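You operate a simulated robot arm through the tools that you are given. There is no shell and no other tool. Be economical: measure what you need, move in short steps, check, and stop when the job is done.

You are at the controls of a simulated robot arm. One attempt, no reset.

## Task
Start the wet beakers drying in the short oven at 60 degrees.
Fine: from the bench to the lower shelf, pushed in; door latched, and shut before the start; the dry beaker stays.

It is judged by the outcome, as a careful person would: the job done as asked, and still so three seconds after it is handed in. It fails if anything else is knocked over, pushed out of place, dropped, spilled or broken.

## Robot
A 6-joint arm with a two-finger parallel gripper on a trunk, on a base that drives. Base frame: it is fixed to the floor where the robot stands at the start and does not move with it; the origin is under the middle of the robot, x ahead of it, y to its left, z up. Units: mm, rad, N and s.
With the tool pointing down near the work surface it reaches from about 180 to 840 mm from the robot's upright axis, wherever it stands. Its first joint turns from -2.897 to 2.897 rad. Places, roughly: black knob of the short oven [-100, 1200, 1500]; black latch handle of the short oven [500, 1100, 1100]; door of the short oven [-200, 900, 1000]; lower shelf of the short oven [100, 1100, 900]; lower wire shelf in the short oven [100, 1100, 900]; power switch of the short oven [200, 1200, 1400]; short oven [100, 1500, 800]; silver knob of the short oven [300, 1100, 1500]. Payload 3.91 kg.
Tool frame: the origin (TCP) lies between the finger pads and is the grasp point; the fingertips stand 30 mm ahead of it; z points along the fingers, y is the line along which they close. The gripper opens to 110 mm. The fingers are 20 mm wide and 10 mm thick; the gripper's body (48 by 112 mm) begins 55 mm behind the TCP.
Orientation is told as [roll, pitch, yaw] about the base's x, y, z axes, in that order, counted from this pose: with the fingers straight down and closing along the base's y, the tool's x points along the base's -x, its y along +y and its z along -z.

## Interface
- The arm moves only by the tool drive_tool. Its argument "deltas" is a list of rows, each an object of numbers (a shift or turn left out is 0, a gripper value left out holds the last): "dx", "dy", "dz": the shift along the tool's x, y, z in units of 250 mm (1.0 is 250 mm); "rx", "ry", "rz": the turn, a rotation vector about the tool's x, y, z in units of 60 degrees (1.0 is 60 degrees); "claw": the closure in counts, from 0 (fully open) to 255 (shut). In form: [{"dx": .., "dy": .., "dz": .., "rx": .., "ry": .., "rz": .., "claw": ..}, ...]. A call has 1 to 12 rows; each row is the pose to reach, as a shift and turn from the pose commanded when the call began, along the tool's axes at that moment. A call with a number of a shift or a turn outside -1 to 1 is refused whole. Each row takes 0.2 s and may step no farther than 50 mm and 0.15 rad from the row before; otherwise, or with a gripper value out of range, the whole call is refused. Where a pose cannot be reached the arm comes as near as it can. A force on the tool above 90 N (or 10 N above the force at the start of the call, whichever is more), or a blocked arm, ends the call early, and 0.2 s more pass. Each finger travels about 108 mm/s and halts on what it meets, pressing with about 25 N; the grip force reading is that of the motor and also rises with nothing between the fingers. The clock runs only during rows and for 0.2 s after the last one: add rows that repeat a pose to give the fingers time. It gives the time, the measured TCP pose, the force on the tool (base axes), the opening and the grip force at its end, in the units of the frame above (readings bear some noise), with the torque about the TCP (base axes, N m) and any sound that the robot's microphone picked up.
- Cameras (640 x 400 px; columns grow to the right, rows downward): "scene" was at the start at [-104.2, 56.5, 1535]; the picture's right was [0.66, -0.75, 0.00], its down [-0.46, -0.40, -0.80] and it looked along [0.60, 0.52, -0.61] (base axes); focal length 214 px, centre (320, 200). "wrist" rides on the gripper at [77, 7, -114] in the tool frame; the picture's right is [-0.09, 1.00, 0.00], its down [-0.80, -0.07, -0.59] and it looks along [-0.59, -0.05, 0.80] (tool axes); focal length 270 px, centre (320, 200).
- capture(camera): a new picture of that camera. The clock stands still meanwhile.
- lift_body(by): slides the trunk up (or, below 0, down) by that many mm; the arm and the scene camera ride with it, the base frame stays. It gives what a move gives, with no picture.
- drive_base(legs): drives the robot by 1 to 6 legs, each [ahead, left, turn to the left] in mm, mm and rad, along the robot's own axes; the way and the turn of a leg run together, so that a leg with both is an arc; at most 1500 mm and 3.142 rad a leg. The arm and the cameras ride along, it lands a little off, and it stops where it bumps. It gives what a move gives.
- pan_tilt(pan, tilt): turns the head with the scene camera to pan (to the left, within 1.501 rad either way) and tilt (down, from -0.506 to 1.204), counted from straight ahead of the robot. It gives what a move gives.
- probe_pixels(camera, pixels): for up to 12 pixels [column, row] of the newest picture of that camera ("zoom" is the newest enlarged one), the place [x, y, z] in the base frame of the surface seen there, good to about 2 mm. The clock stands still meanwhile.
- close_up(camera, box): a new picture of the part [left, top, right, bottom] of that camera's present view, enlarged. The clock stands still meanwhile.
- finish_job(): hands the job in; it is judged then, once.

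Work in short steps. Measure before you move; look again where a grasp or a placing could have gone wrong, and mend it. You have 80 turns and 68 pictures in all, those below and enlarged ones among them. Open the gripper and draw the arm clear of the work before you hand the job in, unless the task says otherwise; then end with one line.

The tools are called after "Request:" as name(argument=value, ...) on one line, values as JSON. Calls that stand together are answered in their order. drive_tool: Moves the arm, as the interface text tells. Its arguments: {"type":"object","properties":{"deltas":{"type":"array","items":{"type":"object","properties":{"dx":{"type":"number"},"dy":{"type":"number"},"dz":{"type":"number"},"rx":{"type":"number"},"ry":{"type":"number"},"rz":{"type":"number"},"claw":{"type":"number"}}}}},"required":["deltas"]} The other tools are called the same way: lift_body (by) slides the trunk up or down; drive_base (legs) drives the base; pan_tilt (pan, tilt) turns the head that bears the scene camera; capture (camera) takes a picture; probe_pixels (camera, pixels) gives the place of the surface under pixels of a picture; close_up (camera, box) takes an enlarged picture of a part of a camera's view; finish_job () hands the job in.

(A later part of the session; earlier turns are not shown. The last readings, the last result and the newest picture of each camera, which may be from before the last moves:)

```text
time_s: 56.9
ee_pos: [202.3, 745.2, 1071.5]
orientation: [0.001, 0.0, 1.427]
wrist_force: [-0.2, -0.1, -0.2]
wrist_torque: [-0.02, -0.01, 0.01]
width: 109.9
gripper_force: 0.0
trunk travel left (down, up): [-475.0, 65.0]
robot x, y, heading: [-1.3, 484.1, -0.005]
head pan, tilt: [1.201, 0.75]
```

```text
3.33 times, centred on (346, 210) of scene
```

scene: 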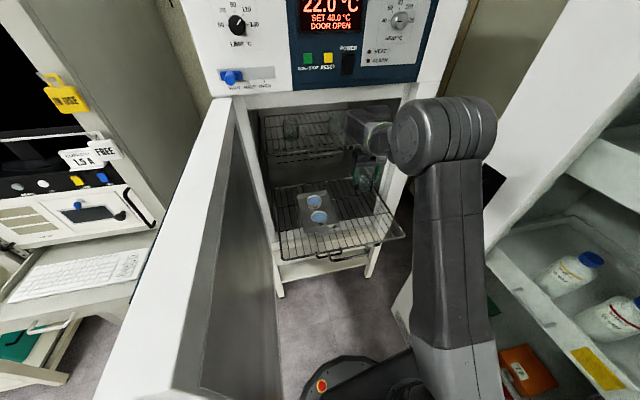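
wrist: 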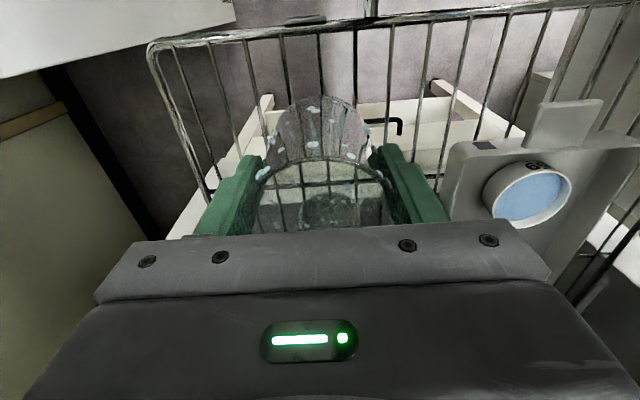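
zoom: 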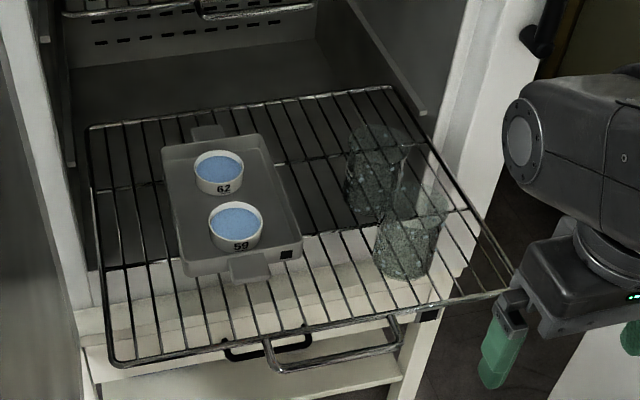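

Both beakers stand on the lower shelf. To push the shelf in I back the base by 130 mm, then bring the tool to horizontal, pointing at the shelf's handle (112,893,881), with fingers closed.

Request:
drive_base(legs=[[0, -130, 0]])

Request:
drive_tool(deltas=[{"dx": -0.063, "dy": 0.051, "dz": 0.048, "ry": -0.1, "claw": 255}, {"dx": -0.127, "dy": 0.102, "dz": 0.097, "ry": -0.2}, {"dx": -0.19, "dy": 0.152, "dz": 0.145, "ry": -0.3}, {"dx": -0.254, "dy": 0.203, "dz": 0.194, "ry": -0.4}, {"dx": -0.317, "dy": 0.254, "dz": 0.242, "ry": -0.5}, {"dx": -0.38, "dy": 0.305, "dz": 0.29, "ry": -0.6}, {"dx": -0.444, "dy": 0.356, "dz": 0.339, "ry": -0.7}, {"dx": -0.507, "dy": 0.406, "dz": 0.387, "ry": -0.8}, {"dx": -0.57, "dy": 0.457, "dz": 0.436, "ry": -0.9}, {"dx": -0.634, "dy": 0.508, "dz": 0.484, "ry": -1.0}])

Request:
drive_tool(deltas=[{"ry": -0.12}, {"ry": -0.24}, {"ry": -0.36}, {"ry": -0.5}, {"ry": -0.5}])

Request:
capture(camera="scene")

Request:
capture(camera="wrist")

```text
time_s: 58.2
ee_pos: [202.6, 614.7, 1070.7]
orientation: [-0.002, 0.001, 1.422]
wrist_force: [-0.6, -1.1, -0.6]
wrist_torque: [0.06, -0.02, 0.03]
width: 110.1
gripper_force: 0.1
trunk travel left (down, up): [-475.0, 65.0]
robot x, y, heading: [-0.8, 352.0, -0.004]
head pan, tilt: [1.201, 0.75]
```

```text
time_s: 60.4
ee_pos: [99.3, 792.9, 948.9]
orientation: [-0.003, -1.049, 1.423]
wrist_force: [0.1, 0.5, -0.5]
wrist_torque: [0.01, 0.0, -0.02]
width: 0.1
gripper_force: 25.0
out of reach, approached as far as the arm can: row 6, 7
trunk travel left (down, up): [-475.0, 65.0]
robot x, y, heading: [1.0, 349.3, 0.001]
head pan, tilt: [1.201, 0.75]
```

```text
time_s: 61.6
ee_pos: [100.7, 792.2, 949.4]
orientation: [2.963, -1.571, -1.54]
wrist_force: [-1.4, -0.3, 0.0]
wrist_torque: [-0.01, 0.01, 0.03]
width: 0.0
gripper_force: 24.8
trunk travel left (down, up): [-475.0, 65.0]
robot x, y, heading: [2.2, 354.1, -0.004]
head pan, tilt: [1.201, 0.75]
```

```text
34 pictures are left
```

scene: 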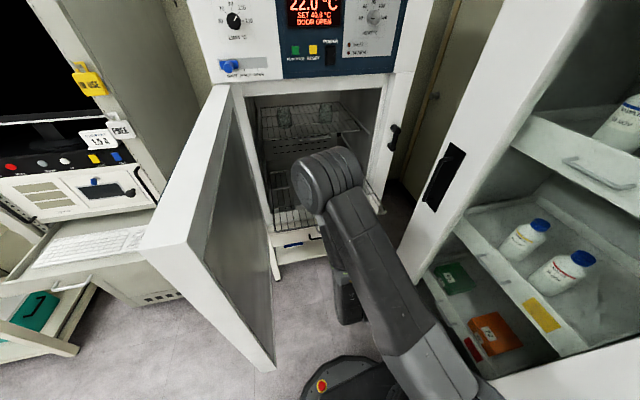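

```text
33 pictures are left
```

wrist: 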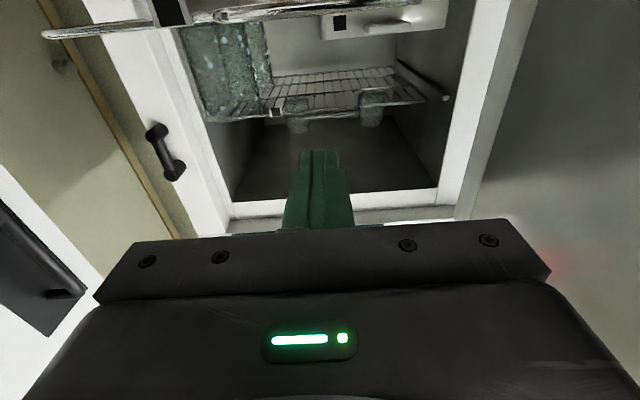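

The tool is level, pointing into the oven (wrist picture upside down). I lower to z≈881 and advance until near the handle.

Request:
drive_tool(deltas=[{"dx": 0.14}, {"dx": 0.272}, {"dx": 0.272, "dz": 0.1}, {"dx": 0.272, "dz": 0.2}, {"dx": 0.272, "dz": 0.2}])

Request:
capture(camera="wrist")

Request:
pan_tilt(pan=1.4, tilt=0.8)

Request:
capture(camera="scene")

```text
time_s: 62.8
ee_pos: [107.8, 840.7, 882.4]
orientation: [0.029, -1.571, 1.393]
wrist_force: [0.6, -0.3, -0.2]
wrist_torque: [0.01, 0.05, -0.04]
width: 0.0
gripper_force: 24.7
trunk travel left (down, up): [-475.0, 65.0]
robot x, y, heading: [1.6, 350.4, 0.001]
head pan, tilt: [1.201, 0.75]
```

```text
32 pictures are left
```

wrist: 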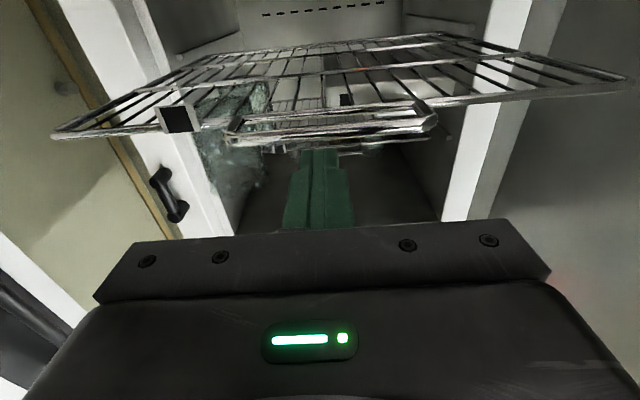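

```text
time_s: 63.5
ee_pos: [108.8, 841.4, 882.0]
orientation: [-0.288, -1.571, 1.711]
wrist_force: [-0.2, 0.1, 0.3]
wrist_torque: [0.02, 0.03, 0.01]
width: 0.3
gripper_force: 24.9
trunk travel left (down, up): [-475.0, 65.0]
robot x, y, heading: [-2.3, 352.2, -0.003]
head pan, tilt: [1.4, 0.799]
```

```text
31 pictures are left
```

scene: 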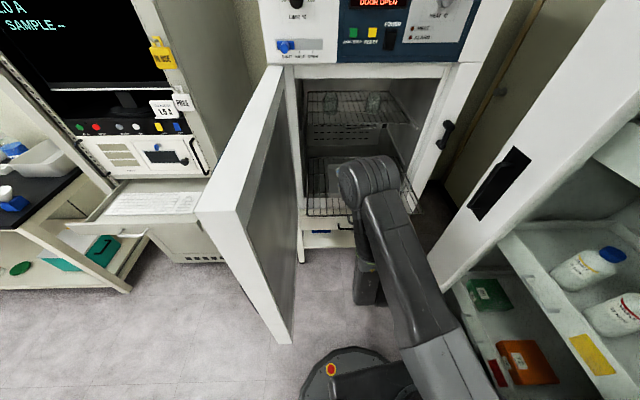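

I probe the handle bar in the wrist picture to check its height relative to the fingertips.

Request:
probe_pixels(camera="wrist", pixels=[[330, 136], [330, 128], [330, 122], [330, 116], [300, 140], [380, 130], [250, 136], [425, 122], [322, 160], [330, 145]])

Request:
close_up(camera="wrist", box=[200, 80, 456, 240])

```text
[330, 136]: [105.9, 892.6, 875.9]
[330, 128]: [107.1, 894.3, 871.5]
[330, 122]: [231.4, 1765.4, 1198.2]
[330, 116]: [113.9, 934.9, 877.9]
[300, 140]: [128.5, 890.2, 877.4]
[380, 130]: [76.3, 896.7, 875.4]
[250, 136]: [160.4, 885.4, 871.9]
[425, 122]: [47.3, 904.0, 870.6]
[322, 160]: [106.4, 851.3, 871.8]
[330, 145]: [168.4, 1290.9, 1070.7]
```

```text
2.50 times, centred on (328, 160) of wrist
```

zoom: 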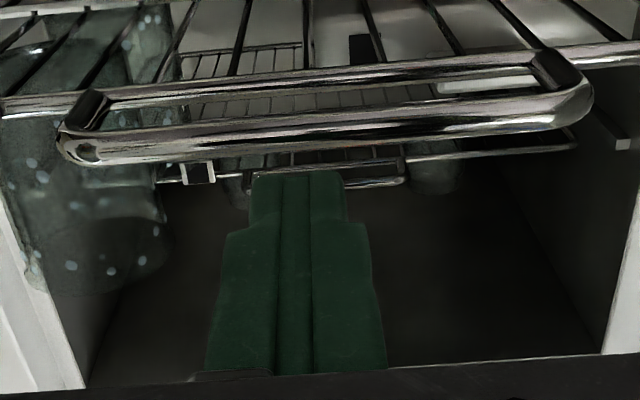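

The bar is centred at z≈876, x 47–160. I lower 6 mm, centre, and start pushing gently.

Request:
drive_tool(deltas=[{"dx": 0.024, "dy": 0.036}, {"dx": 0.024, "dy": 0.036, "dz": 0.04}, {"dx": 0.024, "dy": 0.036, "dz": 0.07}, {"dx": 0.024, "dy": 0.036, "dz": 0.1}, {"dx": 0.024, "dy": 0.036, "dz": 0.14}, {"dx": 0.024, "dy": 0.036, "dz": 0.18}, {"dx": 0.024, "dy": 0.036, "dz": 0.22}, {"dx": 0.024, "dy": 0.036, "dz": 0.26}, {"dx": 0.024, "dy": 0.036, "dz": 0.3}, {"dx": 0.024, "dy": 0.036, "dz": 0.34}])

Request:
capture(camera="wrist")

```text
time_s: 65.7
ee_pos: [112.1, 926.1, 875.9]
orientation: [-0.222, -1.571, 1.645]
wrist_force: [-0.3, -1.8, -1.2]
wrist_torque: [-0.08, -0.01, 0.01]
width: 0.0
gripper_force: 25.3
trunk travel left (down, up): [-475.0, 65.0]
robot x, y, heading: [3.5, 351.0, 0.002]
head pan, tilt: [1.4, 0.799]
```

```text
29 pictures are left
```

wrist: 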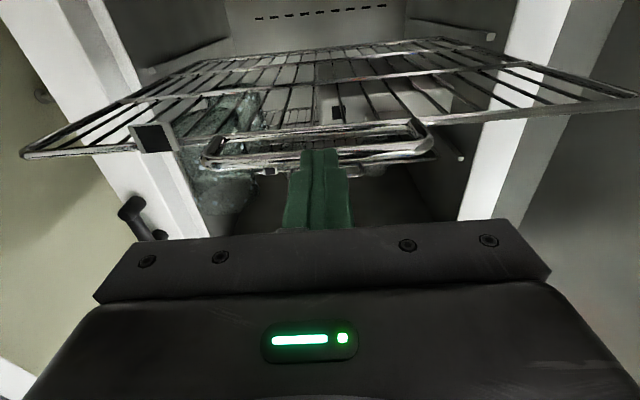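

The shelf slides with ~2 N. I keep pushing along the same line.

Request:
drive_tool(deltas=[{"dz": 0.04}, {"dz": 0.1}, {"dz": 0.17}, {"dz": 0.24}, {"dz": 0.31}, {"dz": 0.38}, {"dz": 0.45}, {"dz": 0.52}, {"dz": 0.59}, {"dz": 0.66}, {"dz": 0.73}, {"dz": 0.78}])

Request:
capture(camera="wrist")

Request:
capture(camera="scene")

```text
time_s: 68.3
ee_pos: [140.6, 1118.6, 875.4]
orientation: [0.012, -1.568, 1.412]
wrist_force: [-0.4, 0.3, 0.5]
wrist_torque: [-0.01, 0.01, 0.01]
width: 0.0
gripper_force: 25.3
trunk travel left (down, up): [-475.0, 65.0]
robot x, y, heading: [-1.8, 350.5, -0.005]
head pan, tilt: [1.4, 0.799]
```

```text
28 pictures are left
```

wrist: 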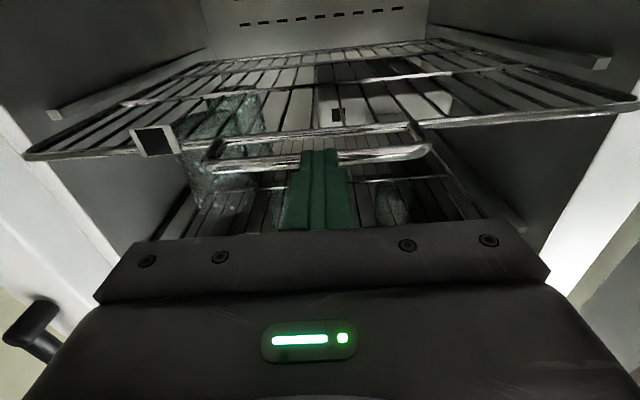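

```text
27 pictures are left
```

scene: 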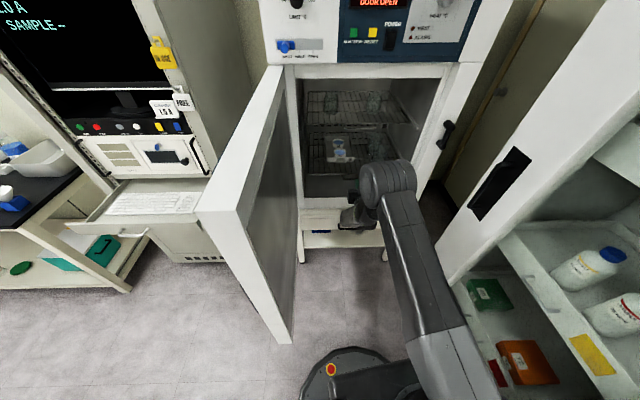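

The beakers and dishes ride well. About 100 mm remain; I push 92 mm more and read the force.

Request:
drive_tool(deltas=[{"dz": 0.03}, {"dz": 0.08}, {"dz": 0.13}, {"dz": 0.18}, {"dz": 0.23}, {"dz": 0.28}, {"dz": 0.32}, {"dz": 0.35}, {"dz": 0.37}])

Request:
drive_tool(deltas=[{"dz": 0.01}, {"dz": 0.02}, {"dz": 0.03}, {"dz": 0.04}])

Request:
capture(camera="wrist")

```text
time_s: 70.3
ee_pos: [152.3, 1209.0, 875.9]
orientation: [0.188, -1.57, 1.233]
wrist_force: [0.0, -2.6, 0.5]
wrist_torque: [0.0, 0.02, 0.02]
width: 0.0
gripper_force: 24.7
trunk travel left (down, up): [-475.0, 65.0]
robot x, y, heading: [0.9, 352.2, -0.002]
head pan, tilt: [1.4, 0.799]
```

```text
time_s: 71.3
ee_pos: [155.8, 1219.0, 875.7]
orientation: [0.25, -1.569, 1.173]
wrist_force: [-1.3, -0.9, -0.6]
wrist_torque: [0.0, -0.03, 0.03]
width: 0.3
gripper_force: 24.6
trunk travel left (down, up): [-475.0, 65.0]
robot x, y, heading: [-2.1, 353.2, -0.006]
head pan, tilt: [1.4, 0.799]
```

```text
26 pictures are left
```

wrist: 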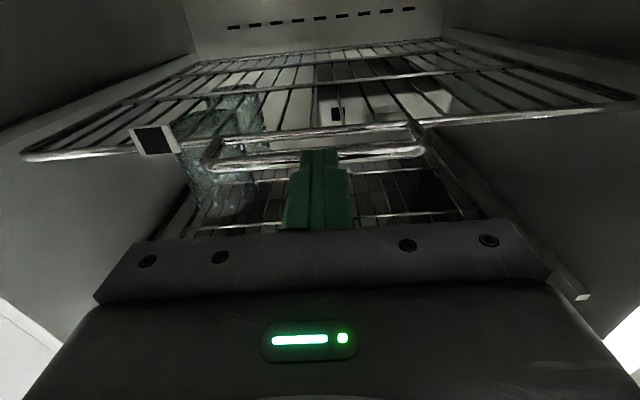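

Still free; I press on in small steps to find the stop.

Request:
drive_tool(deltas=[{"dz": 0.01}, {"dz": 0.02}, {"dz": 0.03}, {"dz": 0.04}, {"dz": 0.05}, {"dz": 0.06}])

Request:
capture(camera="wrist")

```text
time_s: 72.5
ee_pos: [155.4, 1221.6, 874.6]
orientation: [0.063, -1.568, 1.355]
wrist_force: [-7.7, -50.1, 18.1]
wrist_torque: [0.55, -0.13, 0.14]
width: 0.1
gripper_force: 25.4
trunk travel left (down, up): [-475.0, 65.0]
robot x, y, heading: [-1.5, 346.3, -0.007]
head pan, tilt: [1.4, 0.799]
stopped in row 6: the force on the tool passed its limit (the readings are from after the stop); the commanded pose is now the measured one
```

```text
25 pictures are left
```

wrist: 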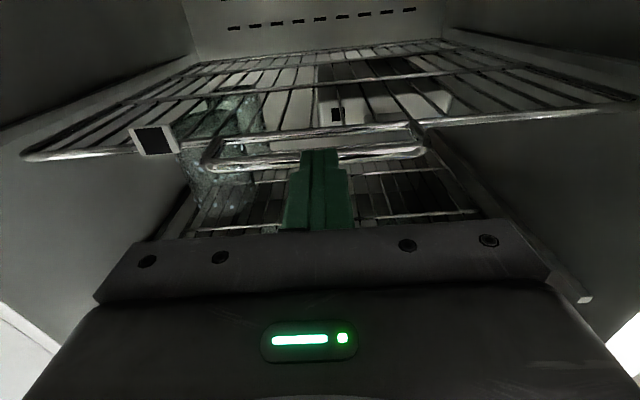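

The stop is reached (50 N): the shelf is fully in. I draw straight back out of the oven.

Request:
drive_tool(deltas=[{"dz": -0.1}, {"dz": -0.28}, {"dz": -0.46}, {"dz": -0.64}, {"dz": -0.82}, {"dz": -1.0}])

Request:
drive_tool(deltas=[{"dz": -0.15}, {"dz": -0.33}, {"dz": -0.5}])

Request:
capture(camera="scene")

Request:
close_up(camera="scene", box=[290, 80, 434, 215])

```text
time_s: 74.0
ee_pos: [119.4, 977.1, 870.8]
orientation: [0.052, -1.559, 1.369]
wrist_force: [0.8, -0.6, 0.3]
wrist_torque: [0.0, 0.0, 0.0]
width: 0.0
gripper_force: 24.9
trunk travel left (down, up): [-475.0, 65.0]
robot x, y, heading: [-1.4, 350.2, -0.002]
head pan, tilt: [1.4, 0.799]
```

```text
time_s: 74.8
ee_pos: [101.6, 855.7, 873.7]
orientation: [-0.001, -1.56, 1.422]
wrist_force: [0.5, 0.2, -0.4]
wrist_torque: [-0.01, 0.0, -0.01]
width: 0.0
gripper_force: 25.2
trunk travel left (down, up): [-475.0, 65.0]
robot x, y, heading: [-1.6, 350.2, -0.006]
head pan, tilt: [1.4, 0.799]
```

```text
24 pictures are left
```

scene: 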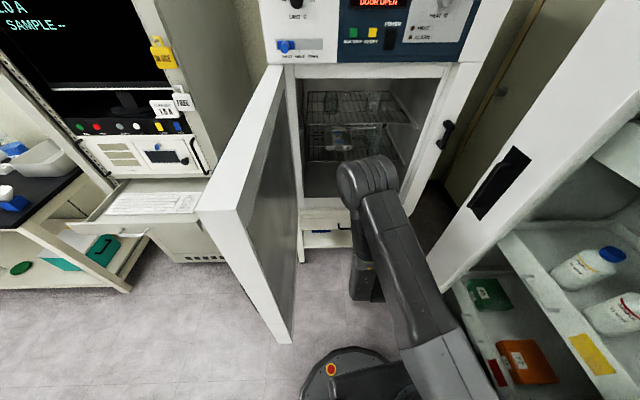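

```text
2.96 times, centred on (362, 148) of scene
```

zoom: 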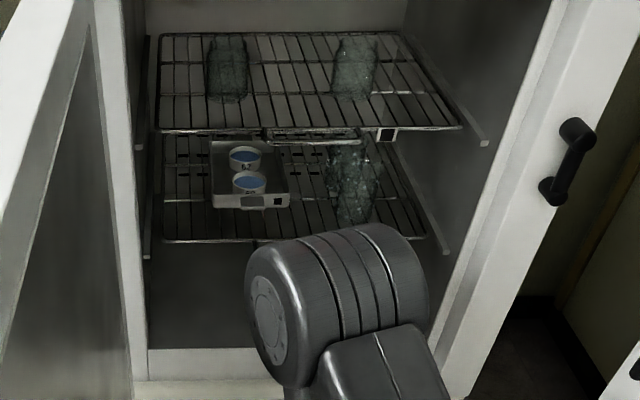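

Shelf is in, all standing. Now I look at the control panel to measure the silver knob and RUN/STOP key.

Request:
pan_tilt(pan=1.3, tilt=0.3)

Request:
capture(camera="scene")

```text
time_s: 75.7
ee_pos: [101.9, 856.2, 873.9]
orientation: [0.009, -1.558, 1.413]
wrist_force: [0.6, -0.3, 0.4]
wrist_torque: [-0.02, 0.0, 0.02]
width: 0.0
gripper_force: 25.0
trunk travel left (down, up): [-475.0, 65.0]
robot x, y, heading: [-0.5, 348.4, -0.003]
head pan, tilt: [1.3, 0.3]
```

```text
22 pictures are left
```

scene: 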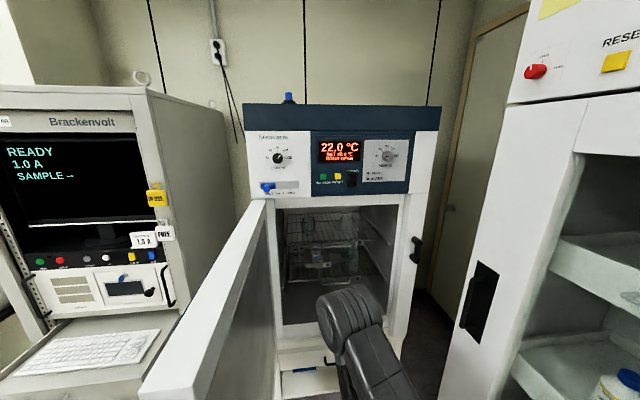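

Request:
close_up(camera="scene", box=[310, 125, 422, 195])

```text
5.71 times, centred on (366, 160) of scene
```

zoom: 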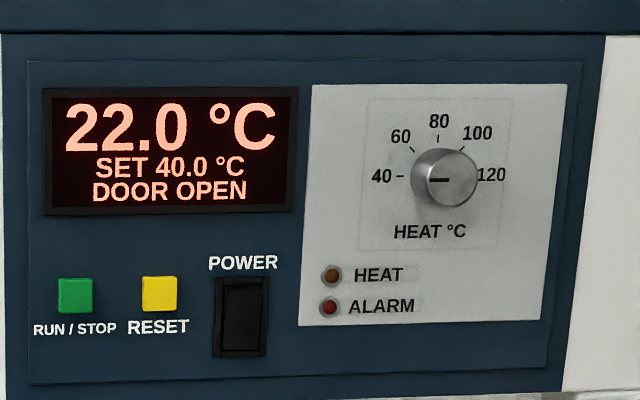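

Request:
probe_pixels(camera="zoom", pixels=[[450, 176], [437, 180], [470, 178], [450, 155], [455, 200], [416, 180], [400, 240], [350, 120], [530, 150], [75, 295], [160, 292], [75, 350]])

Request:
probe_pixels(camera="scene", pixels=[[416, 240], [413, 258], [418, 250], [170, 370], [257, 240], [276, 205], [262, 340], [266, 188]])

```text
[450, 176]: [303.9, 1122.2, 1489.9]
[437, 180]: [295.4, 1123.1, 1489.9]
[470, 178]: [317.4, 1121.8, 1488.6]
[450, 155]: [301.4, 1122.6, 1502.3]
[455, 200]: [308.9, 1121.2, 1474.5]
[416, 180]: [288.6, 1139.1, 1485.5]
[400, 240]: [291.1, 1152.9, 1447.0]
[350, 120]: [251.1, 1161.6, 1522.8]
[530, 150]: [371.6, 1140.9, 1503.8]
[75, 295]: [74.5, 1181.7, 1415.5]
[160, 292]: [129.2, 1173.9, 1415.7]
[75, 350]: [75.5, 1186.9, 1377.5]
```

```text
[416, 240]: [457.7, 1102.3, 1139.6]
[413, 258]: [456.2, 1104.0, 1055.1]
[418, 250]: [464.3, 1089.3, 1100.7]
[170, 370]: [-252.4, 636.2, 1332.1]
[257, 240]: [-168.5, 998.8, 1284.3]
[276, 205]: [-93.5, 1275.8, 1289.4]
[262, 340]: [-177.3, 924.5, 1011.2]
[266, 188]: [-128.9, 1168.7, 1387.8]
```

The knob face is at (306,1122,1488), standing ~28 mm off the panel; RUN key at (74,1182,1415). I raise the level tool in front of the panel.

Request:
drive_tool(deltas=[{"dx": -0.16, "dy": -0.02}, {"dx": -0.33, "dy": -0.05}, {"dx": -0.5, "dy": -0.08}, {"dx": -0.67, "dy": -0.1}, {"dx": -0.84, "dy": -0.13}, {"dx": -1.0, "dy": -0.16}])

Request:
drive_tool(deltas=[{"dx": -0.16, "dy": -0.04}, {"dx": -0.33, "dy": -0.08}, {"dx": -0.5, "dy": -0.12}, {"dx": -0.67, "dy": -0.16}, {"dx": -0.84, "dy": -0.2}, {"dx": -1.0, "dy": -0.24}])

Request:
drive_tool(deltas=[{"dx": -0.15, "dy": -0.08, "claw": 110}, {"dx": -0.3, "dy": -0.16}, {"dx": -0.46, "dy": -0.25}, {"dx": -0.46, "dy": -0.25, "dz": 0.15}, {"dx": -0.46, "dy": -0.25, "dz": 0.3}, {"dx": -0.46, "dy": -0.25, "dz": 0.45}])

Request:
capture(camera="wrist")

```text
time_s: 77.1
ee_pos: [140.9, 852.5, 1122.9]
orientation: [0.019, -1.559, 1.404]
wrist_force: [1.0, 0.1, -0.3]
wrist_torque: [0.01, 0.0, 0.02]
width: 0.0
gripper_force: 25.2
trunk travel left (down, up): [-475.0, 65.0]
robot x, y, heading: [-5.5, 353.8, -0.005]
head pan, tilt: [1.3, 0.3]
```

```text
time_s: 78.5
ee_pos: [201.4, 846.1, 1372.7]
orientation: [-0.028, -1.56, 1.446]
wrist_force: [-0.5, -0.4, -0.7]
wrist_torque: [0.0, 0.02, 0.02]
width: 0.0
gripper_force: 25.1
trunk travel left (down, up): [-475.0, 65.0]
robot x, y, heading: [0.9, 348.7, -0.006]
head pan, tilt: [1.3, 0.3]
```

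```text
time_s: 79.9
ee_pos: [281.0, 950.7, 1487.5]
orientation: [0.083, -1.558, 1.341]
wrist_force: [0.3, 0.1, 0.9]
wrist_torque: [-0.02, -0.02, -0.01]
width: 62.5
gripper_force: 0.1
trunk travel left (down, up): [-475.0, 65.0]
robot x, y, heading: [-1.5, 345.8, -0.005]
head pan, tilt: [1.3, 0.3]
```

```text
20 pictures are left
```

wrist: 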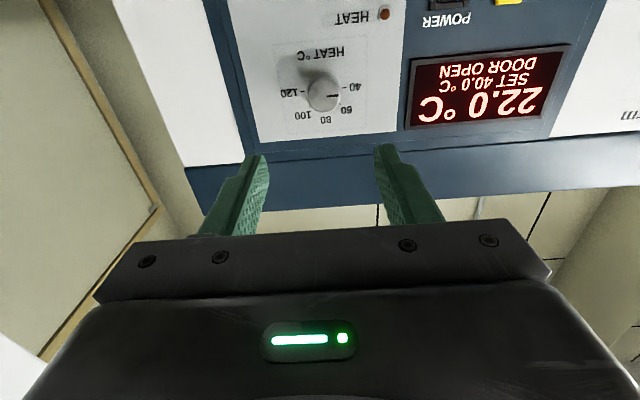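

The knob sits at (323,92), dead on the tool axis (predicted row 95). I advance so the fingers straddle it, stopping ~4 mm off the panel.

Request:
drive_tool(deltas=[{"dz": 0.15}, {"dz": 0.3}, {"dz": 0.42}, {"dz": 0.52}, {"dz": 0.59}, {"dz": 0.64}, {"dz": 0.662}, {"dz": 0.662}])

Request:
capture(camera="wrist")

```text
time_s: 81.7
ee_pos: [304.9, 1114.2, 1483.5]
orientation: [0.002, -1.559, 1.419]
wrist_force: [0.5, 0.6, -0.5]
wrist_torque: [0.01, -0.01, 0.0]
width: 62.5
gripper_force: 0.1
trunk travel left (down, up): [-475.0, 65.0]
robot x, y, heading: [1.4, 346.0, 0.002]
head pan, tilt: [1.3, 0.3]
```

```text
19 pictures are left
```

wrist: 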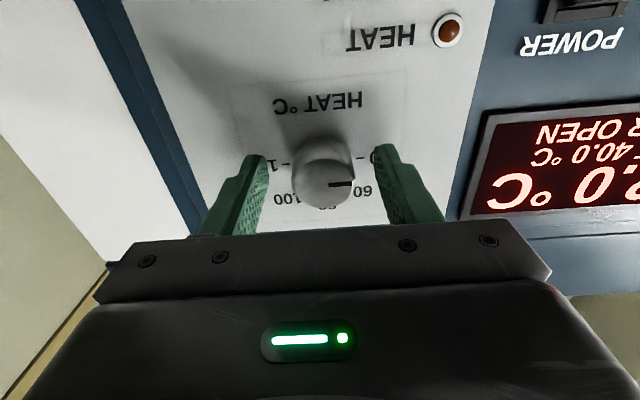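

Nearly centred. I raise 2 mm, close on the knob and read.

Request:
drive_tool(deltas=[{"dx": -0.008}, {"dx": -0.008, "claw": 255}, {"dx": -0.008, "claw": 255}, {"dx": -0.008, "claw": 255}])

```text
time_s: 82.7
ee_pos: [302.6, 1114.3, 1486.5]
orientation: [-0.029, -1.558, 1.449]
wrist_force: [-3.5, 0.3, -0.8]
wrist_torque: [0.01, 0.07, -0.33]
width: 35.6
gripper_force: 44.9
trunk travel left (down, up): [-475.0, 65.0]
robot x, y, heading: [-0.8, 348.9, 0.002]
head pan, tilt: [1.3, 0.3]
```

Gripped at 35.6 mm. I turn +45° about the tool axis (clockwise from the front) and read the display.

Request:
drive_tool(deltas=[{"rz": 0.125}, {"rz": 0.25}, {"rz": 0.375}, {"rz": 0.5}, {"rz": 0.625}, {"rz": 0.75}, {"rz": 0.75}])

Request:
close_up(camera="scene", box=[310, 125, 422, 195])

```text
time_s: 84.3
ee_pos: [302.1, 1114.7, 1486.6]
orientation: [1.556, -0.786, -0.137]
wrist_force: [-5.6, 5.6, 7.1]
wrist_torque: [-0.02, -0.06, 1.27]
width: 35.4
gripper_force: 45.6
trunk travel left (down, up): [-475.0, 65.0]
robot x, y, heading: [-4.4, 349.7, -0.006]
head pan, tilt: [1.3, 0.3]
```

```text
5.71 times, centred on (366, 160) of scene
```

zoom: 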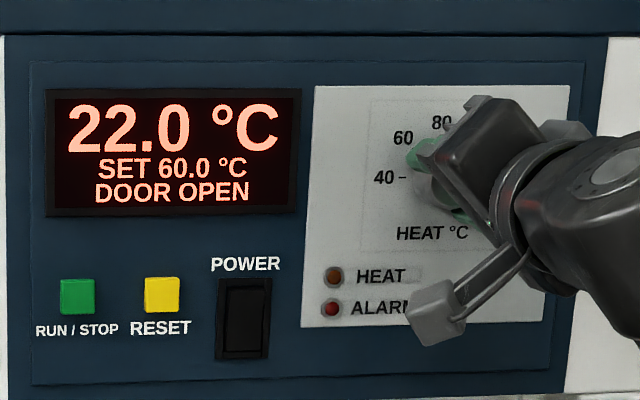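

SET 60.0. I open, back off and undo the roll in free air.

Request:
drive_tool(deltas=[{"claw": 110}, {"claw": 110}, {"claw": 110, "dz": -0.1}, {"dz": -0.25}, {"dz": -0.43}, {"dz": -0.6}, {"dz": -0.6, "rz": -0.14}, {"dz": -0.6, "rz": -0.28}, {"dz": -0.6, "rz": -0.42}, {"dz": -0.6, "rz": -0.56}, {"dz": -0.6, "rz": -0.66}, {"dz": -0.6, "rz": -0.75, "claw": 255}])

Request:
close_up(camera="scene", box=[246, 120, 438, 240])

```text
time_s: 86.9
ee_pos: [280.3, 965.7, 1488.9]
orientation: [-0.127, -1.558, 1.547]
wrist_force: [0.6, 0.8, 0.2]
wrist_torque: [0.01, 0.02, 0.02]
width: 0.0
gripper_force: 21.6
trunk travel left (down, up): [-475.0, 65.0]
robot x, y, heading: [2.1, 350.0, -0.001]
head pan, tilt: [1.3, 0.3]
```

```text
3.33 times, centred on (342, 180) of scene
```

zoom: 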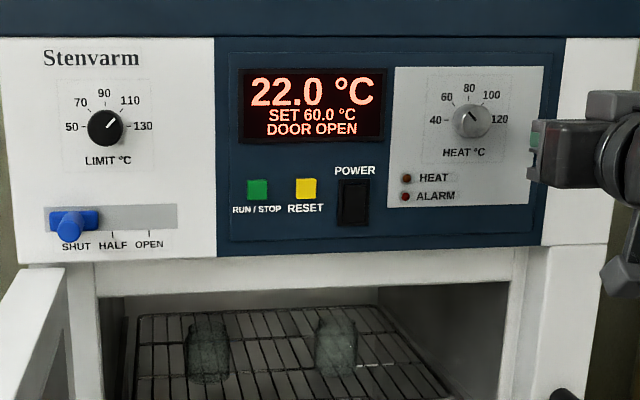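

Set reads 60.0, shelf in. Next the door: I back the base off and look at the door's free edge.

Request:
drive_base(legs=[[0, -150, 0]])

Request:
pan_tilt(pan=1.5, tilt=0.6)

Request:
capture(camera="scene")

```text
time_s: 88.2
ee_pos: [279.2, 815.6, 1489.9]
orientation: [0.021, -1.56, 1.399]
wrist_force: [-0.2, 0.8, -0.6]
wrist_torque: [-0.01, 0.0, -0.02]
width: 0.0
gripper_force: 25.0
trunk travel left (down, up): [-475.0, 65.0]
robot x, y, heading: [-1.9, 199.6, -0.005]
head pan, tilt: [1.3, 0.3]
```

```text
time_s: 89.0
ee_pos: [280.2, 817.1, 1489.3]
orientation: [0.017, -1.559, 1.404]
wrist_force: [-0.3, 0.3, -0.3]
wrist_torque: [0.03, -0.01, -0.01]
width: 0.0
gripper_force: 24.8
trunk travel left (down, up): [-475.0, 65.0]
robot x, y, heading: [-1.3, 196.9, -0.005]
head pan, tilt: [1.499, 0.6]
```

```text
16 pictures are left
```

scene: 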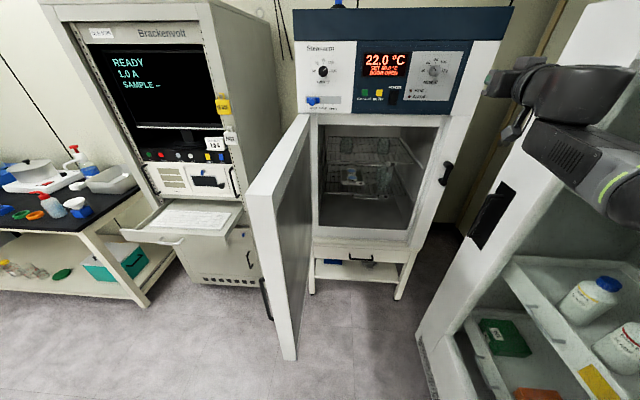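

The door's outer face has a black handle at (268,298). I probe door edge, handle and the keyboard drawer beside it.

Request:
probe_pixels(camera="scene", pixels=[[255, 250], [268, 250], [278, 250], [267, 285], [269, 315], [305, 125], [265, 193], [240, 222], [175, 243], [225, 195], [245, 260], [300, 250]])

Request:
close_up(camera="scene", box=[200, 110, 360, 370])

```text
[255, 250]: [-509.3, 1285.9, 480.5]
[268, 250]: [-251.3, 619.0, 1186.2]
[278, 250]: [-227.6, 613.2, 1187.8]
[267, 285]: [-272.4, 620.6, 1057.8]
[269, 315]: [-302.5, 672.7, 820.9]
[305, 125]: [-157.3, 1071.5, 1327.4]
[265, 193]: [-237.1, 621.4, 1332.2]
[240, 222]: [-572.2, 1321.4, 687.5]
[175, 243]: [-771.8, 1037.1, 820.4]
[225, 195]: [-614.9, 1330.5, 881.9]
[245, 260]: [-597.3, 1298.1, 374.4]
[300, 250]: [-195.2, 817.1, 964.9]
```

```text
1.54 times, centred on (280, 240) of scene
```

zoom: 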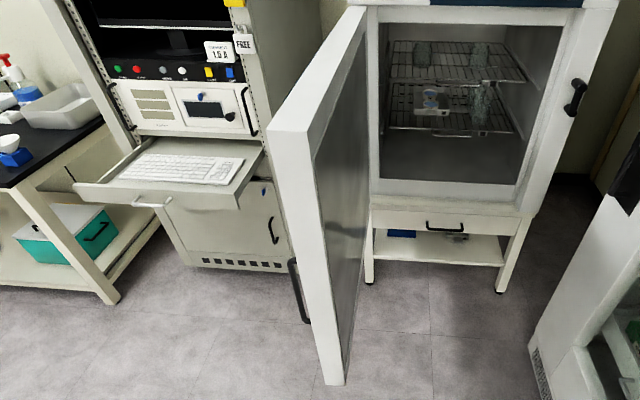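

The door is open exactly 90°, end face from (-222,613) to (-274,621), handle around z 820–900 on its outer face. I'll hook the closed fingers behind the free edge at z≈1150. First I back the base 150 mm more and bring the arm round in front of the edge.

Request:
drive_base(legs=[[0, -150, 0]])

Request:
drive_tool(deltas=[{"dx": 0.14, "dz": -0.06}, {"dx": 0.28, "dz": -0.12}, {"dx": 0.43, "dz": -0.18}, {"dx": 0.58, "dz": -0.24}, {"dx": 0.72, "dz": -0.31}, {"dx": 0.86, "dz": -0.38}, {"dx": 1.0, "dz": -0.44}])

Request:
drive_tool(deltas=[{"dx": 0.05, "dy": 0.14, "dz": -0.03}, {"dx": 0.1, "dy": 0.28, "dz": -0.06}, {"dx": 0.15, "dy": 0.43, "dz": -0.09}, {"dx": 0.2, "dy": 0.58, "dz": -0.12}, {"dx": 0.25, "dy": 0.72, "dz": -0.15}, {"dx": 0.3, "dy": 0.86, "dz": -0.18}, {"dx": 0.356, "dy": 1.0, "dz": -0.2}])

Request:
drive_tool(deltas=[{"dy": 0.16, "dz": -0.03}, {"dy": 0.33, "dz": -0.07}, {"dy": 0.5, "dz": -0.1}, {"dy": 0.67, "dz": -0.14}, {"dy": 0.84, "dz": -0.17}, {"dy": 1.0, "dz": -0.2}])

```text
time_s: 90.4
ee_pos: [280.5, 665.1, 1489.0]
orientation: [0.021, -1.56, 1.397]
wrist_force: [-0.1, -0.2, 0.1]
wrist_torque: [-0.03, 0.0, -0.02]
width: 0.0
gripper_force: 25.1
trunk travel left (down, up): [-475.0, 65.0]
robot x, y, heading: [-2.5, 53.6, -0.006]
head pan, tilt: [1.499, 0.6]
```

```text
time_s: 92.0
ee_pos: [263.9, 552.9, 1240.2]
orientation: [-0.028, -1.559, 1.446]
wrist_force: [0.1, 0.4, -0.1]
wrist_torque: [0.03, 0.0, 0.03]
width: 0.0
gripper_force: 25.4
trunk travel left (down, up): [-475.0, 65.0]
robot x, y, heading: [-2.8, 45.8, -0.001]
head pan, tilt: [1.499, 0.6]
```

```text
time_s: 93.6
ee_pos: [7.3, 539.9, 1151.8]
orientation: [-0.062, -1.558, 1.479]
wrist_force: [0.9, 0.1, -0.4]
wrist_torque: [-0.02, 0.0, -0.02]
width: 0.0
gripper_force: 25.3
trunk travel left (down, up): [-475.0, 65.0]
robot x, y, heading: [-1.4, 48.9, -0.008]
head pan, tilt: [1.499, 0.6]
```

```text
time_s: 95.0
ee_pos: [-244.5, 528.4, 1155.0]
orientation: [-0.014, -1.561, 1.437]
wrist_force: [-0.2, 0.0, -1.6]
wrist_torque: [-0.01, 0.01, -0.03]
width: 0.1
gripper_force: 24.9
trunk travel left (down, up): [-475.0, 65.0]
robot x, y, heading: [-1.5, 50.4, -0.006]
head pan, tilt: [1.499, 0.6]
```

I pass left of the edge, then advance the fingers alongside the outer face.

Request:
drive_tool(deltas=[{"dy": 0.14}, {"dy": 0.29}, {"dy": 0.29, "dz": 0.13}, {"dy": 0.29, "dz": 0.26}, {"dy": 0.29, "dz": 0.38}])

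Request:
capture(camera="scene")

```text
time_s: 96.2
ee_pos: [-303.2, 635.7, 1151.3]
orientation: [-0.069, -1.557, 1.491]
wrist_force: [-0.2, -0.3, -0.4]
wrist_torque: [0.02, 0.04, 0.01]
width: 0.0
gripper_force: 24.9
trunk travel left (down, up): [-475.0, 65.0]
robot x, y, heading: [-5.0, 50.4, -0.007]
head pan, tilt: [1.499, 0.6]
```

```text
14 pictures are left
```

scene: 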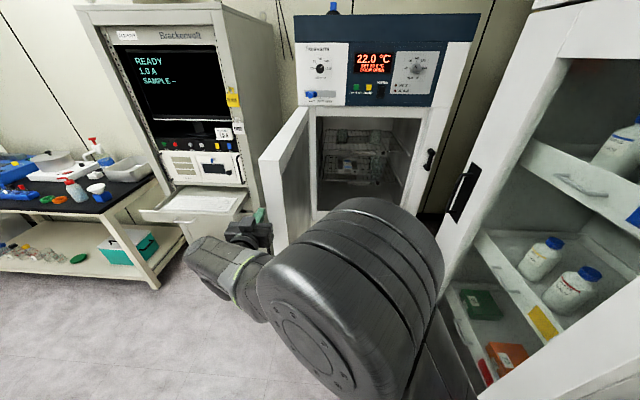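

The fingers are behind the door edge. I sweep the door closed along its arc, first 24°.

Request:
drive_tool(deltas=[{"dy": -0.084}, {"dy": -0.198, "dz": 0.003}, {"dy": -0.312, "dz": 0.012}, {"dy": -0.425, "dz": 0.027}, {"dy": -0.537, "dz": 0.048}, {"dy": -0.648, "dz": 0.074}, {"dy": -0.758, "dz": 0.107}, {"dy": -0.865, "dz": 0.145}, {"dy": -0.971, "dz": 0.188}])

```text
time_s: 98.2
ee_pos: [-54.9, 643.9, 1151.1]
orientation: [0.035, -1.557, 1.383]
wrist_force: [-0.6, 0.2, 0.0]
wrist_torque: [-0.03, -0.01, 0.01]
width: 0.0
gripper_force: 24.9
trunk travel left (down, up): [-475.0, 65.0]
robot x, y, heading: [-3.2, 46.8, -0.007]
head pan, tilt: [1.499, 0.6]
```

Request:
capture(camera="scene")

```text
13 pictures are left
```

scene: 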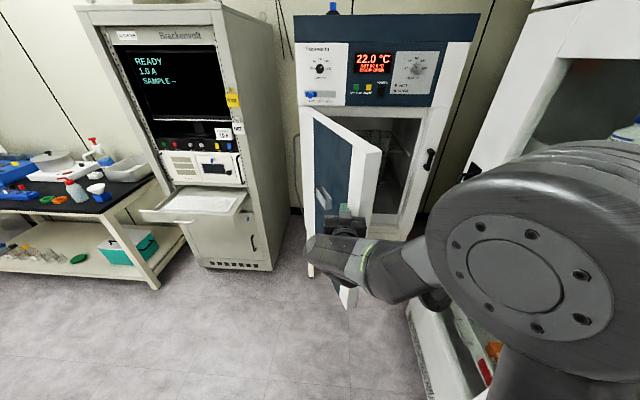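

The door follows. I continue the arc to about 57°.

Request:
drive_tool(deltas=[{"dy": -0.103, "dz": 0.049}, {"dy": -0.203, "dz": 0.104}, {"dy": -0.3, "dz": 0.163}, {"dy": -0.394, "dz": 0.228}, {"dy": -0.485, "dz": 0.297}, {"dy": -0.572, "dz": 0.372}, {"dy": -0.655, "dz": 0.45}, {"dy": -0.733, "dz": 0.533}, {"dy": -0.807, "dz": 0.62}, {"dy": -0.877, "dz": 0.71}, {"dy": -0.942, "dz": 0.804}])

Request:
capture(camera="scene")

```text
time_s: 100.6
ee_pos: [205.6, 808.4, 1147.4]
orientation: [0.046, -1.558, 1.373]
wrist_force: [0.8, 0.5, 0.6]
wrist_torque: [-0.01, 0.01, 0.02]
width: 0.3
gripper_force: 25.2
trunk travel left (down, up): [-475.0, 65.0]
robot x, y, heading: [-3.6, 52.4, -0.004]
head pan, tilt: [1.499, 0.6]
```

```text
12 pictures are left
```

scene: 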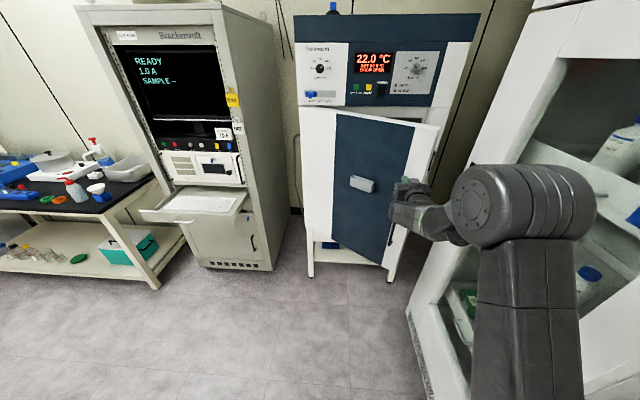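

Nearly shut; the rest needs more reach, so I draw the tool back 250 mm and drive the base 250 mm nearer.

Request:
drive_tool(deltas=[{"dz": -0.16}, {"dz": -0.33}, {"dz": -0.5}, {"dz": -0.67}, {"dz": -0.84}, {"dz": -1.0}])

Request:
drive_base(legs=[[0, 250, 0]])

Request:
pan_tilt(pan=1.3, tilt=0.5)

Request:
capture(camera="scene")

```text
time_s: 102.0
ee_pos: [169.9, 558.4, 1149.7]
orientation: [-0.009, -1.559, 1.427]
wrist_force: [0.3, 1.3, 0.4]
wrist_torque: [-0.03, 0.03, 0.03]
width: 0.3
gripper_force: 25.1
trunk travel left (down, up): [-475.0, 65.0]
robot x, y, heading: [-4.9, 49.8, -0.003]
head pan, tilt: [1.499, 0.6]
```

```text
time_s: 103.8
ee_pos: [169.1, 809.4, 1149.8]
orientation: [-0.001, -1.557, 1.422]
wrist_force: [0.2, 0.0, -0.2]
wrist_torque: [-0.02, -0.03, -0.02]
width: 0.2
gripper_force: 25.0
trunk travel left (down, up): [-475.0, 65.0]
robot x, y, heading: [-1.6, 296.0, -0.005]
head pan, tilt: [1.499, 0.6]
```

```text
time_s: 104.6
ee_pos: [170.4, 807.8, 1149.3]
orientation: [-0.001, -1.562, 1.425]
wrist_force: [0.6, 0.0, -0.6]
wrist_torque: [0.03, -0.01, -0.01]
width: 0.0
gripper_force: 24.8
trunk travel left (down, up): [-475.0, 65.0]
robot x, y, heading: [-0.4, 295.2, -0.006]
head pan, tilt: [1.3, 0.499]
```

```text
11 pictures are left
```

scene: 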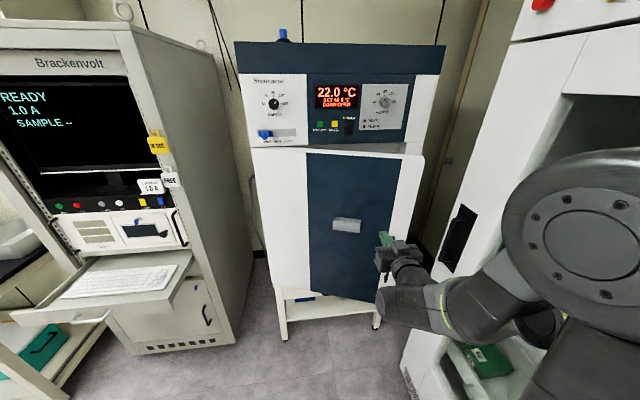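

The door is about 25° from shut. I push it on along the arc to ~84°.

Request:
drive_tool(deltas=[{"dy": -0.14, "dz": 0.02}, {"dy": -0.2, "dz": 0.117}, {"dy": -0.254, "dz": 0.218}, {"dy": -0.303, "dz": 0.32}, {"dy": -0.347, "dz": 0.426}, {"dy": -0.385, "dz": 0.534}, {"dy": -0.417, "dz": 0.643}, {"dy": -0.444, "dz": 0.754}, {"dy": -0.465, "dz": 0.866}, {"dy": -0.48, "dz": 0.98}])

Request:
drive_tool(deltas=[{"dz": 0.03}, {"dz": 0.06}, {"dz": 0.09}, {"dz": 0.12}, {"dz": 0.15}, {"dz": 0.18}, {"dz": 0.21}, {"dz": 0.24}])

Request:
capture(camera="scene")

```text
time_s: 106.8
ee_pos: [325.3, 1035.3, 1146.8]
orientation: [0.007, -1.558, 1.416]
wrist_force: [-0.1, -0.5, 0.0]
wrist_torque: [-0.01, -0.01, -0.04]
width: 0.0
gripper_force: 25.2
trunk travel left (down, up): [-475.0, 65.0]
robot x, y, heading: [-1.1, 299.8, -0.007]
head pan, tilt: [1.3, 0.499]
```

```text
time_s: 108.6
ee_pos: [332.8, 1092.8, 1147.7]
orientation: [0.052, -1.559, 1.373]
wrist_force: [-0.5, -0.9, 0.1]
wrist_torque: [-0.02, 0.01, 0.0]
width: 0.0
gripper_force: 24.8
trunk travel left (down, up): [-475.0, 65.0]
robot x, y, heading: [-2.8, 294.3, -0.003]
head pan, tilt: [1.3, 0.499]
```

```text
10 pictures are left
```

scene: 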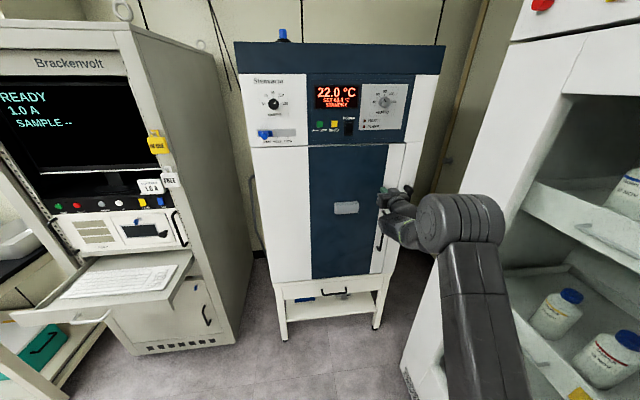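

The door looks shut. I press lightly further, then back off 100 mm and look closely at the display and latch.

Request:
drive_tool(deltas=[{"dz": 0.015}, {"dz": 0.03}, {"dz": 0.045}, {"dz": 0.06}, {"dz": 0.075}, {"dz": 0.09}])

Request:
drive_tool(deltas=[{"dz": -0.1}, {"dz": -0.25}, {"dz": -0.42}, {"dz": -0.42, "dy": 0.18}, {"dz": -0.42, "dy": 0.36}, {"dz": -0.42, "dy": 0.54}])

Request:
close_up(camera="scene", box=[300, 75, 444, 255])

```text
time_s: 110.0
ee_pos: [337.2, 1115.9, 1147.1]
orientation: [0.019, -1.558, 1.404]
wrist_force: [-0.2, 0.3, -0.6]
wrist_torque: [0.02, 0.01, 0.0]
width: 0.0
gripper_force: 24.9
trunk travel left (down, up): [-475.0, 65.0]
robot x, y, heading: [-5.0, 296.8, -0.002]
head pan, tilt: [1.3, 0.499]
```

```text
time_s: 111.4
ee_pos: [186.2, 1033.2, 1146.7]
orientation: [-0.083, -1.56, 1.506]
wrist_force: [-0.8, -0.4, 0.2]
wrist_torque: [0.0, 0.0, -0.01]
width: 0.0
gripper_force: 25.3
trunk travel left (down, up): [-475.0, 65.0]
robot x, y, heading: [-0.6, 296.2, 0.001]
head pan, tilt: [1.3, 0.499]
```

```text
2.22 times, centred on (372, 165) of scene
```

zoom: 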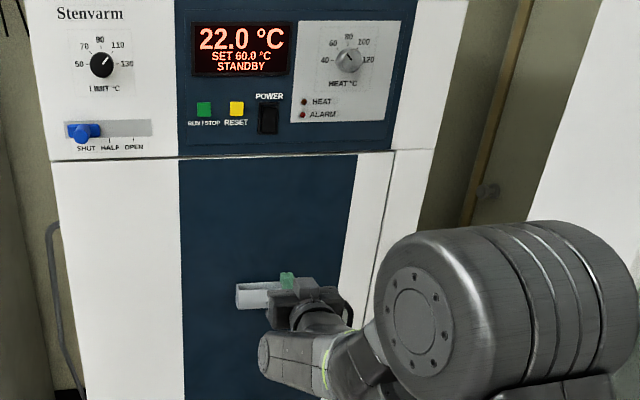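

Door shut: display says STANDBY at SET 60.0. Now the latch at (457,1100,1100): I bring the wrist camera before it.

Request:
drive_tool(deltas=[{"dz": -0.15}, {"dz": -0.3}, {"dz": -0.44}, {"dz": -0.44, "dy": -0.16, "dx": 0.1}, {"dz": -0.44, "dy": -0.32, "dx": 0.2}, {"dz": -0.44, "dy": -0.48, "dx": 0.3}, {"dz": -0.44, "dy": -0.64, "dx": 0.4}])

Request:
capture(camera="wrist")

```text
time_s: 113.0
ee_pos: [329.1, 897.4, 1048.0]
orientation: [0.095, -1.56, 1.327]
wrist_force: [0.1, 0.2, -0.3]
wrist_torque: [0.0, -0.01, -0.02]
width: 0.0
gripper_force: 24.9
trunk travel left (down, up): [-475.0, 65.0]
robot x, y, heading: [-1.2, 299.8, 0.001]
head pan, tilt: [1.3, 0.499]
```

```text
8 pictures are left
```

wrist: 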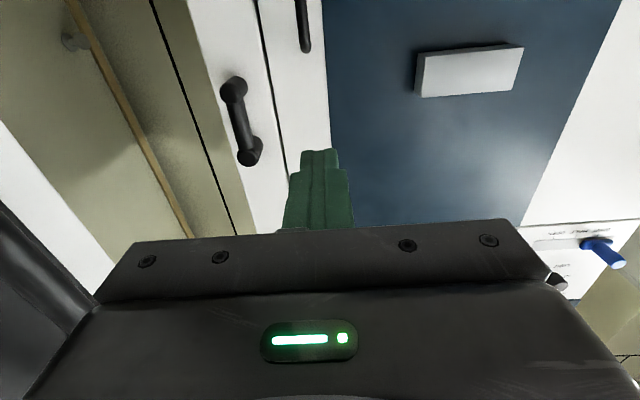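

Request:
close_up(camera="wrist", box=[190, 50, 318, 190])

Request:
probe_pixels(camera="wrist", pixels=[[232, 84], [240, 118], [250, 152], [222, 92], [262, 140], [232, 110], [248, 125], [215, 110], [262, 100], [290, 110], [285, 160], [305, 30]])

```text
2.86 times, centred on (254, 120) of wrist
```

zoom: 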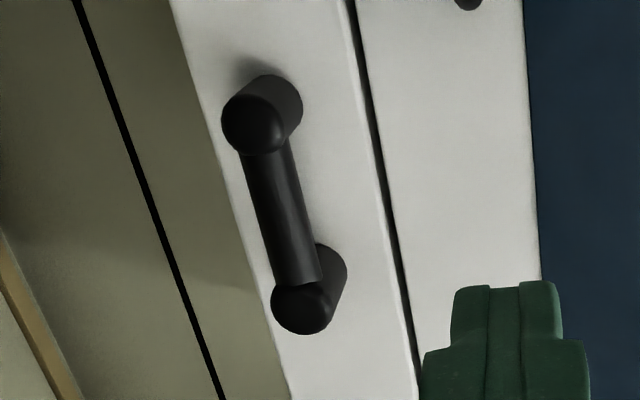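

```text
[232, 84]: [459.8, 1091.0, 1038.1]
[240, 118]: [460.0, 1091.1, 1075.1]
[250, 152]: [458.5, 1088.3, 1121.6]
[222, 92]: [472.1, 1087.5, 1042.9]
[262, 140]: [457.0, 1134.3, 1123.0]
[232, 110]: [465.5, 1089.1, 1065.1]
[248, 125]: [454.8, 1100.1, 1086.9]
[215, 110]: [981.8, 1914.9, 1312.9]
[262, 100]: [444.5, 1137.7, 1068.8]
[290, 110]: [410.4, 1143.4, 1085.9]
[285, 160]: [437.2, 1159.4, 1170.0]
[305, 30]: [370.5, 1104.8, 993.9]
```

The latch bar runs from z≈1035 to 1125 at x≈459, y≈1090, right of the door gap (x≈432). I'll straddle the bar near its lower end with partly open fingers, tool yawed 0.2 rad to keep the hand clear of the cabinet.

Request:
drive_tool(deltas=[{"rx": 0.1, "dy": -0.08, "dz": 0.1, "dx": -0.02, "claw": 139}, {"rx": 0.19, "dy": -0.16, "dz": 0.22, "dx": -0.035}, {"rx": 0.19, "dy": -0.24, "dz": 0.36, "dx": -0.048}, {"rx": 0.19, "dy": -0.318, "dz": 0.496, "dx": -0.048}, {"rx": 0.19, "dy": -0.318, "dz": 0.496, "dx": -0.048}])

Request:
capture(camera="wrist")

```text
time_s: 114.2
ee_pos: [427.9, 1009.2, 1062.5]
orientation: [-0.195, -1.558, 1.418]
wrist_force: [-0.7, -0.1, 1.1]
wrist_torque: [0.0, -0.01, 0.02]
width: 50.2
gripper_force: 0.1
trunk travel left (down, up): [-475.0, 65.0]
robot x, y, heading: [0.3, 298.6, -0.003]
head pan, tilt: [1.3, 0.499]
```

```text
6 pictures are left
```

wrist: 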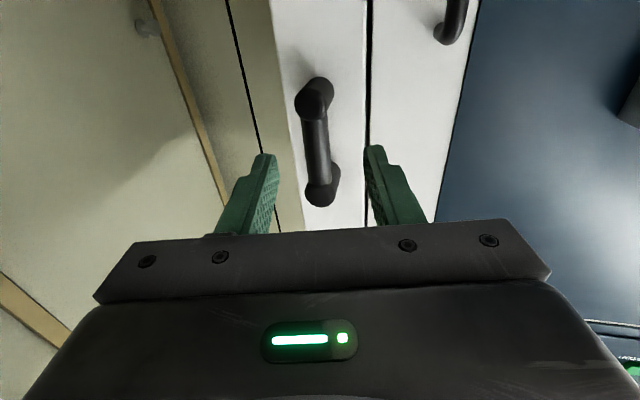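

The bar at (317,140) lies between the fingers. I advance 78 mm and then nudge left in small steps to test for motion.

Request:
drive_tool(deltas=[{"dz": 0.12}, {"dz": 0.22}, {"dz": 0.312}, {"dz": 0.312}])

Request:
drive_tool(deltas=[{"dy": 0.03}, {"dy": 0.06}, {"dy": 0.075}, {"dy": 0.09}, {"dy": 0.105}, {"dy": 0.12}])

```text
time_s: 115.2
ee_pos: [454.9, 1082.0, 1058.1]
orientation: [-0.202, -1.559, 1.425]
wrist_force: [-0.4, -0.3, 0.2]
wrist_torque: [0.0, 0.01, -0.01]
width: 49.9
gripper_force: 0.1
trunk travel left (down, up): [-475.0, 65.0]
robot x, y, heading: [-2.4, 298.4, -0.002]
head pan, tilt: [1.3, 0.499]
```

```text
time_s: 116.6
ee_pos: [424.1, 1092.8, 1059.6]
orientation: [-0.239, -1.561, 1.463]
wrist_force: [0.6, -0.6, 0.0]
wrist_torque: [0.01, 0.01, 0.0]
width: 50.6
gripper_force: 0.3
trunk travel left (down, up): [-475.0, 65.0]
robot x, y, heading: [-0.5, 298.2, -0.002]
head pan, tilt: [1.3, 0.499]
```

It moved 30 mm with no resistance; I look which end turns.

Request:
capture(camera="wrist")

```text
5 pictures are left
```

wrist: 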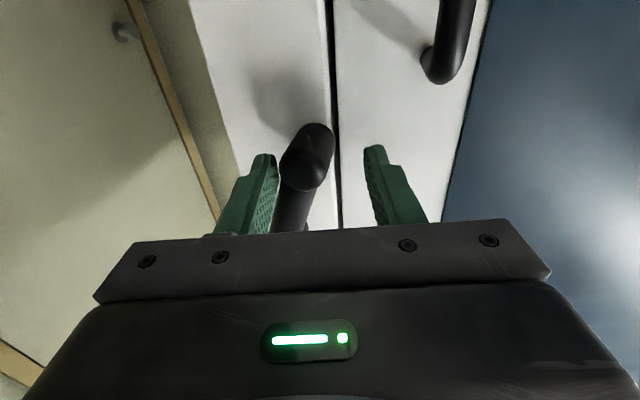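

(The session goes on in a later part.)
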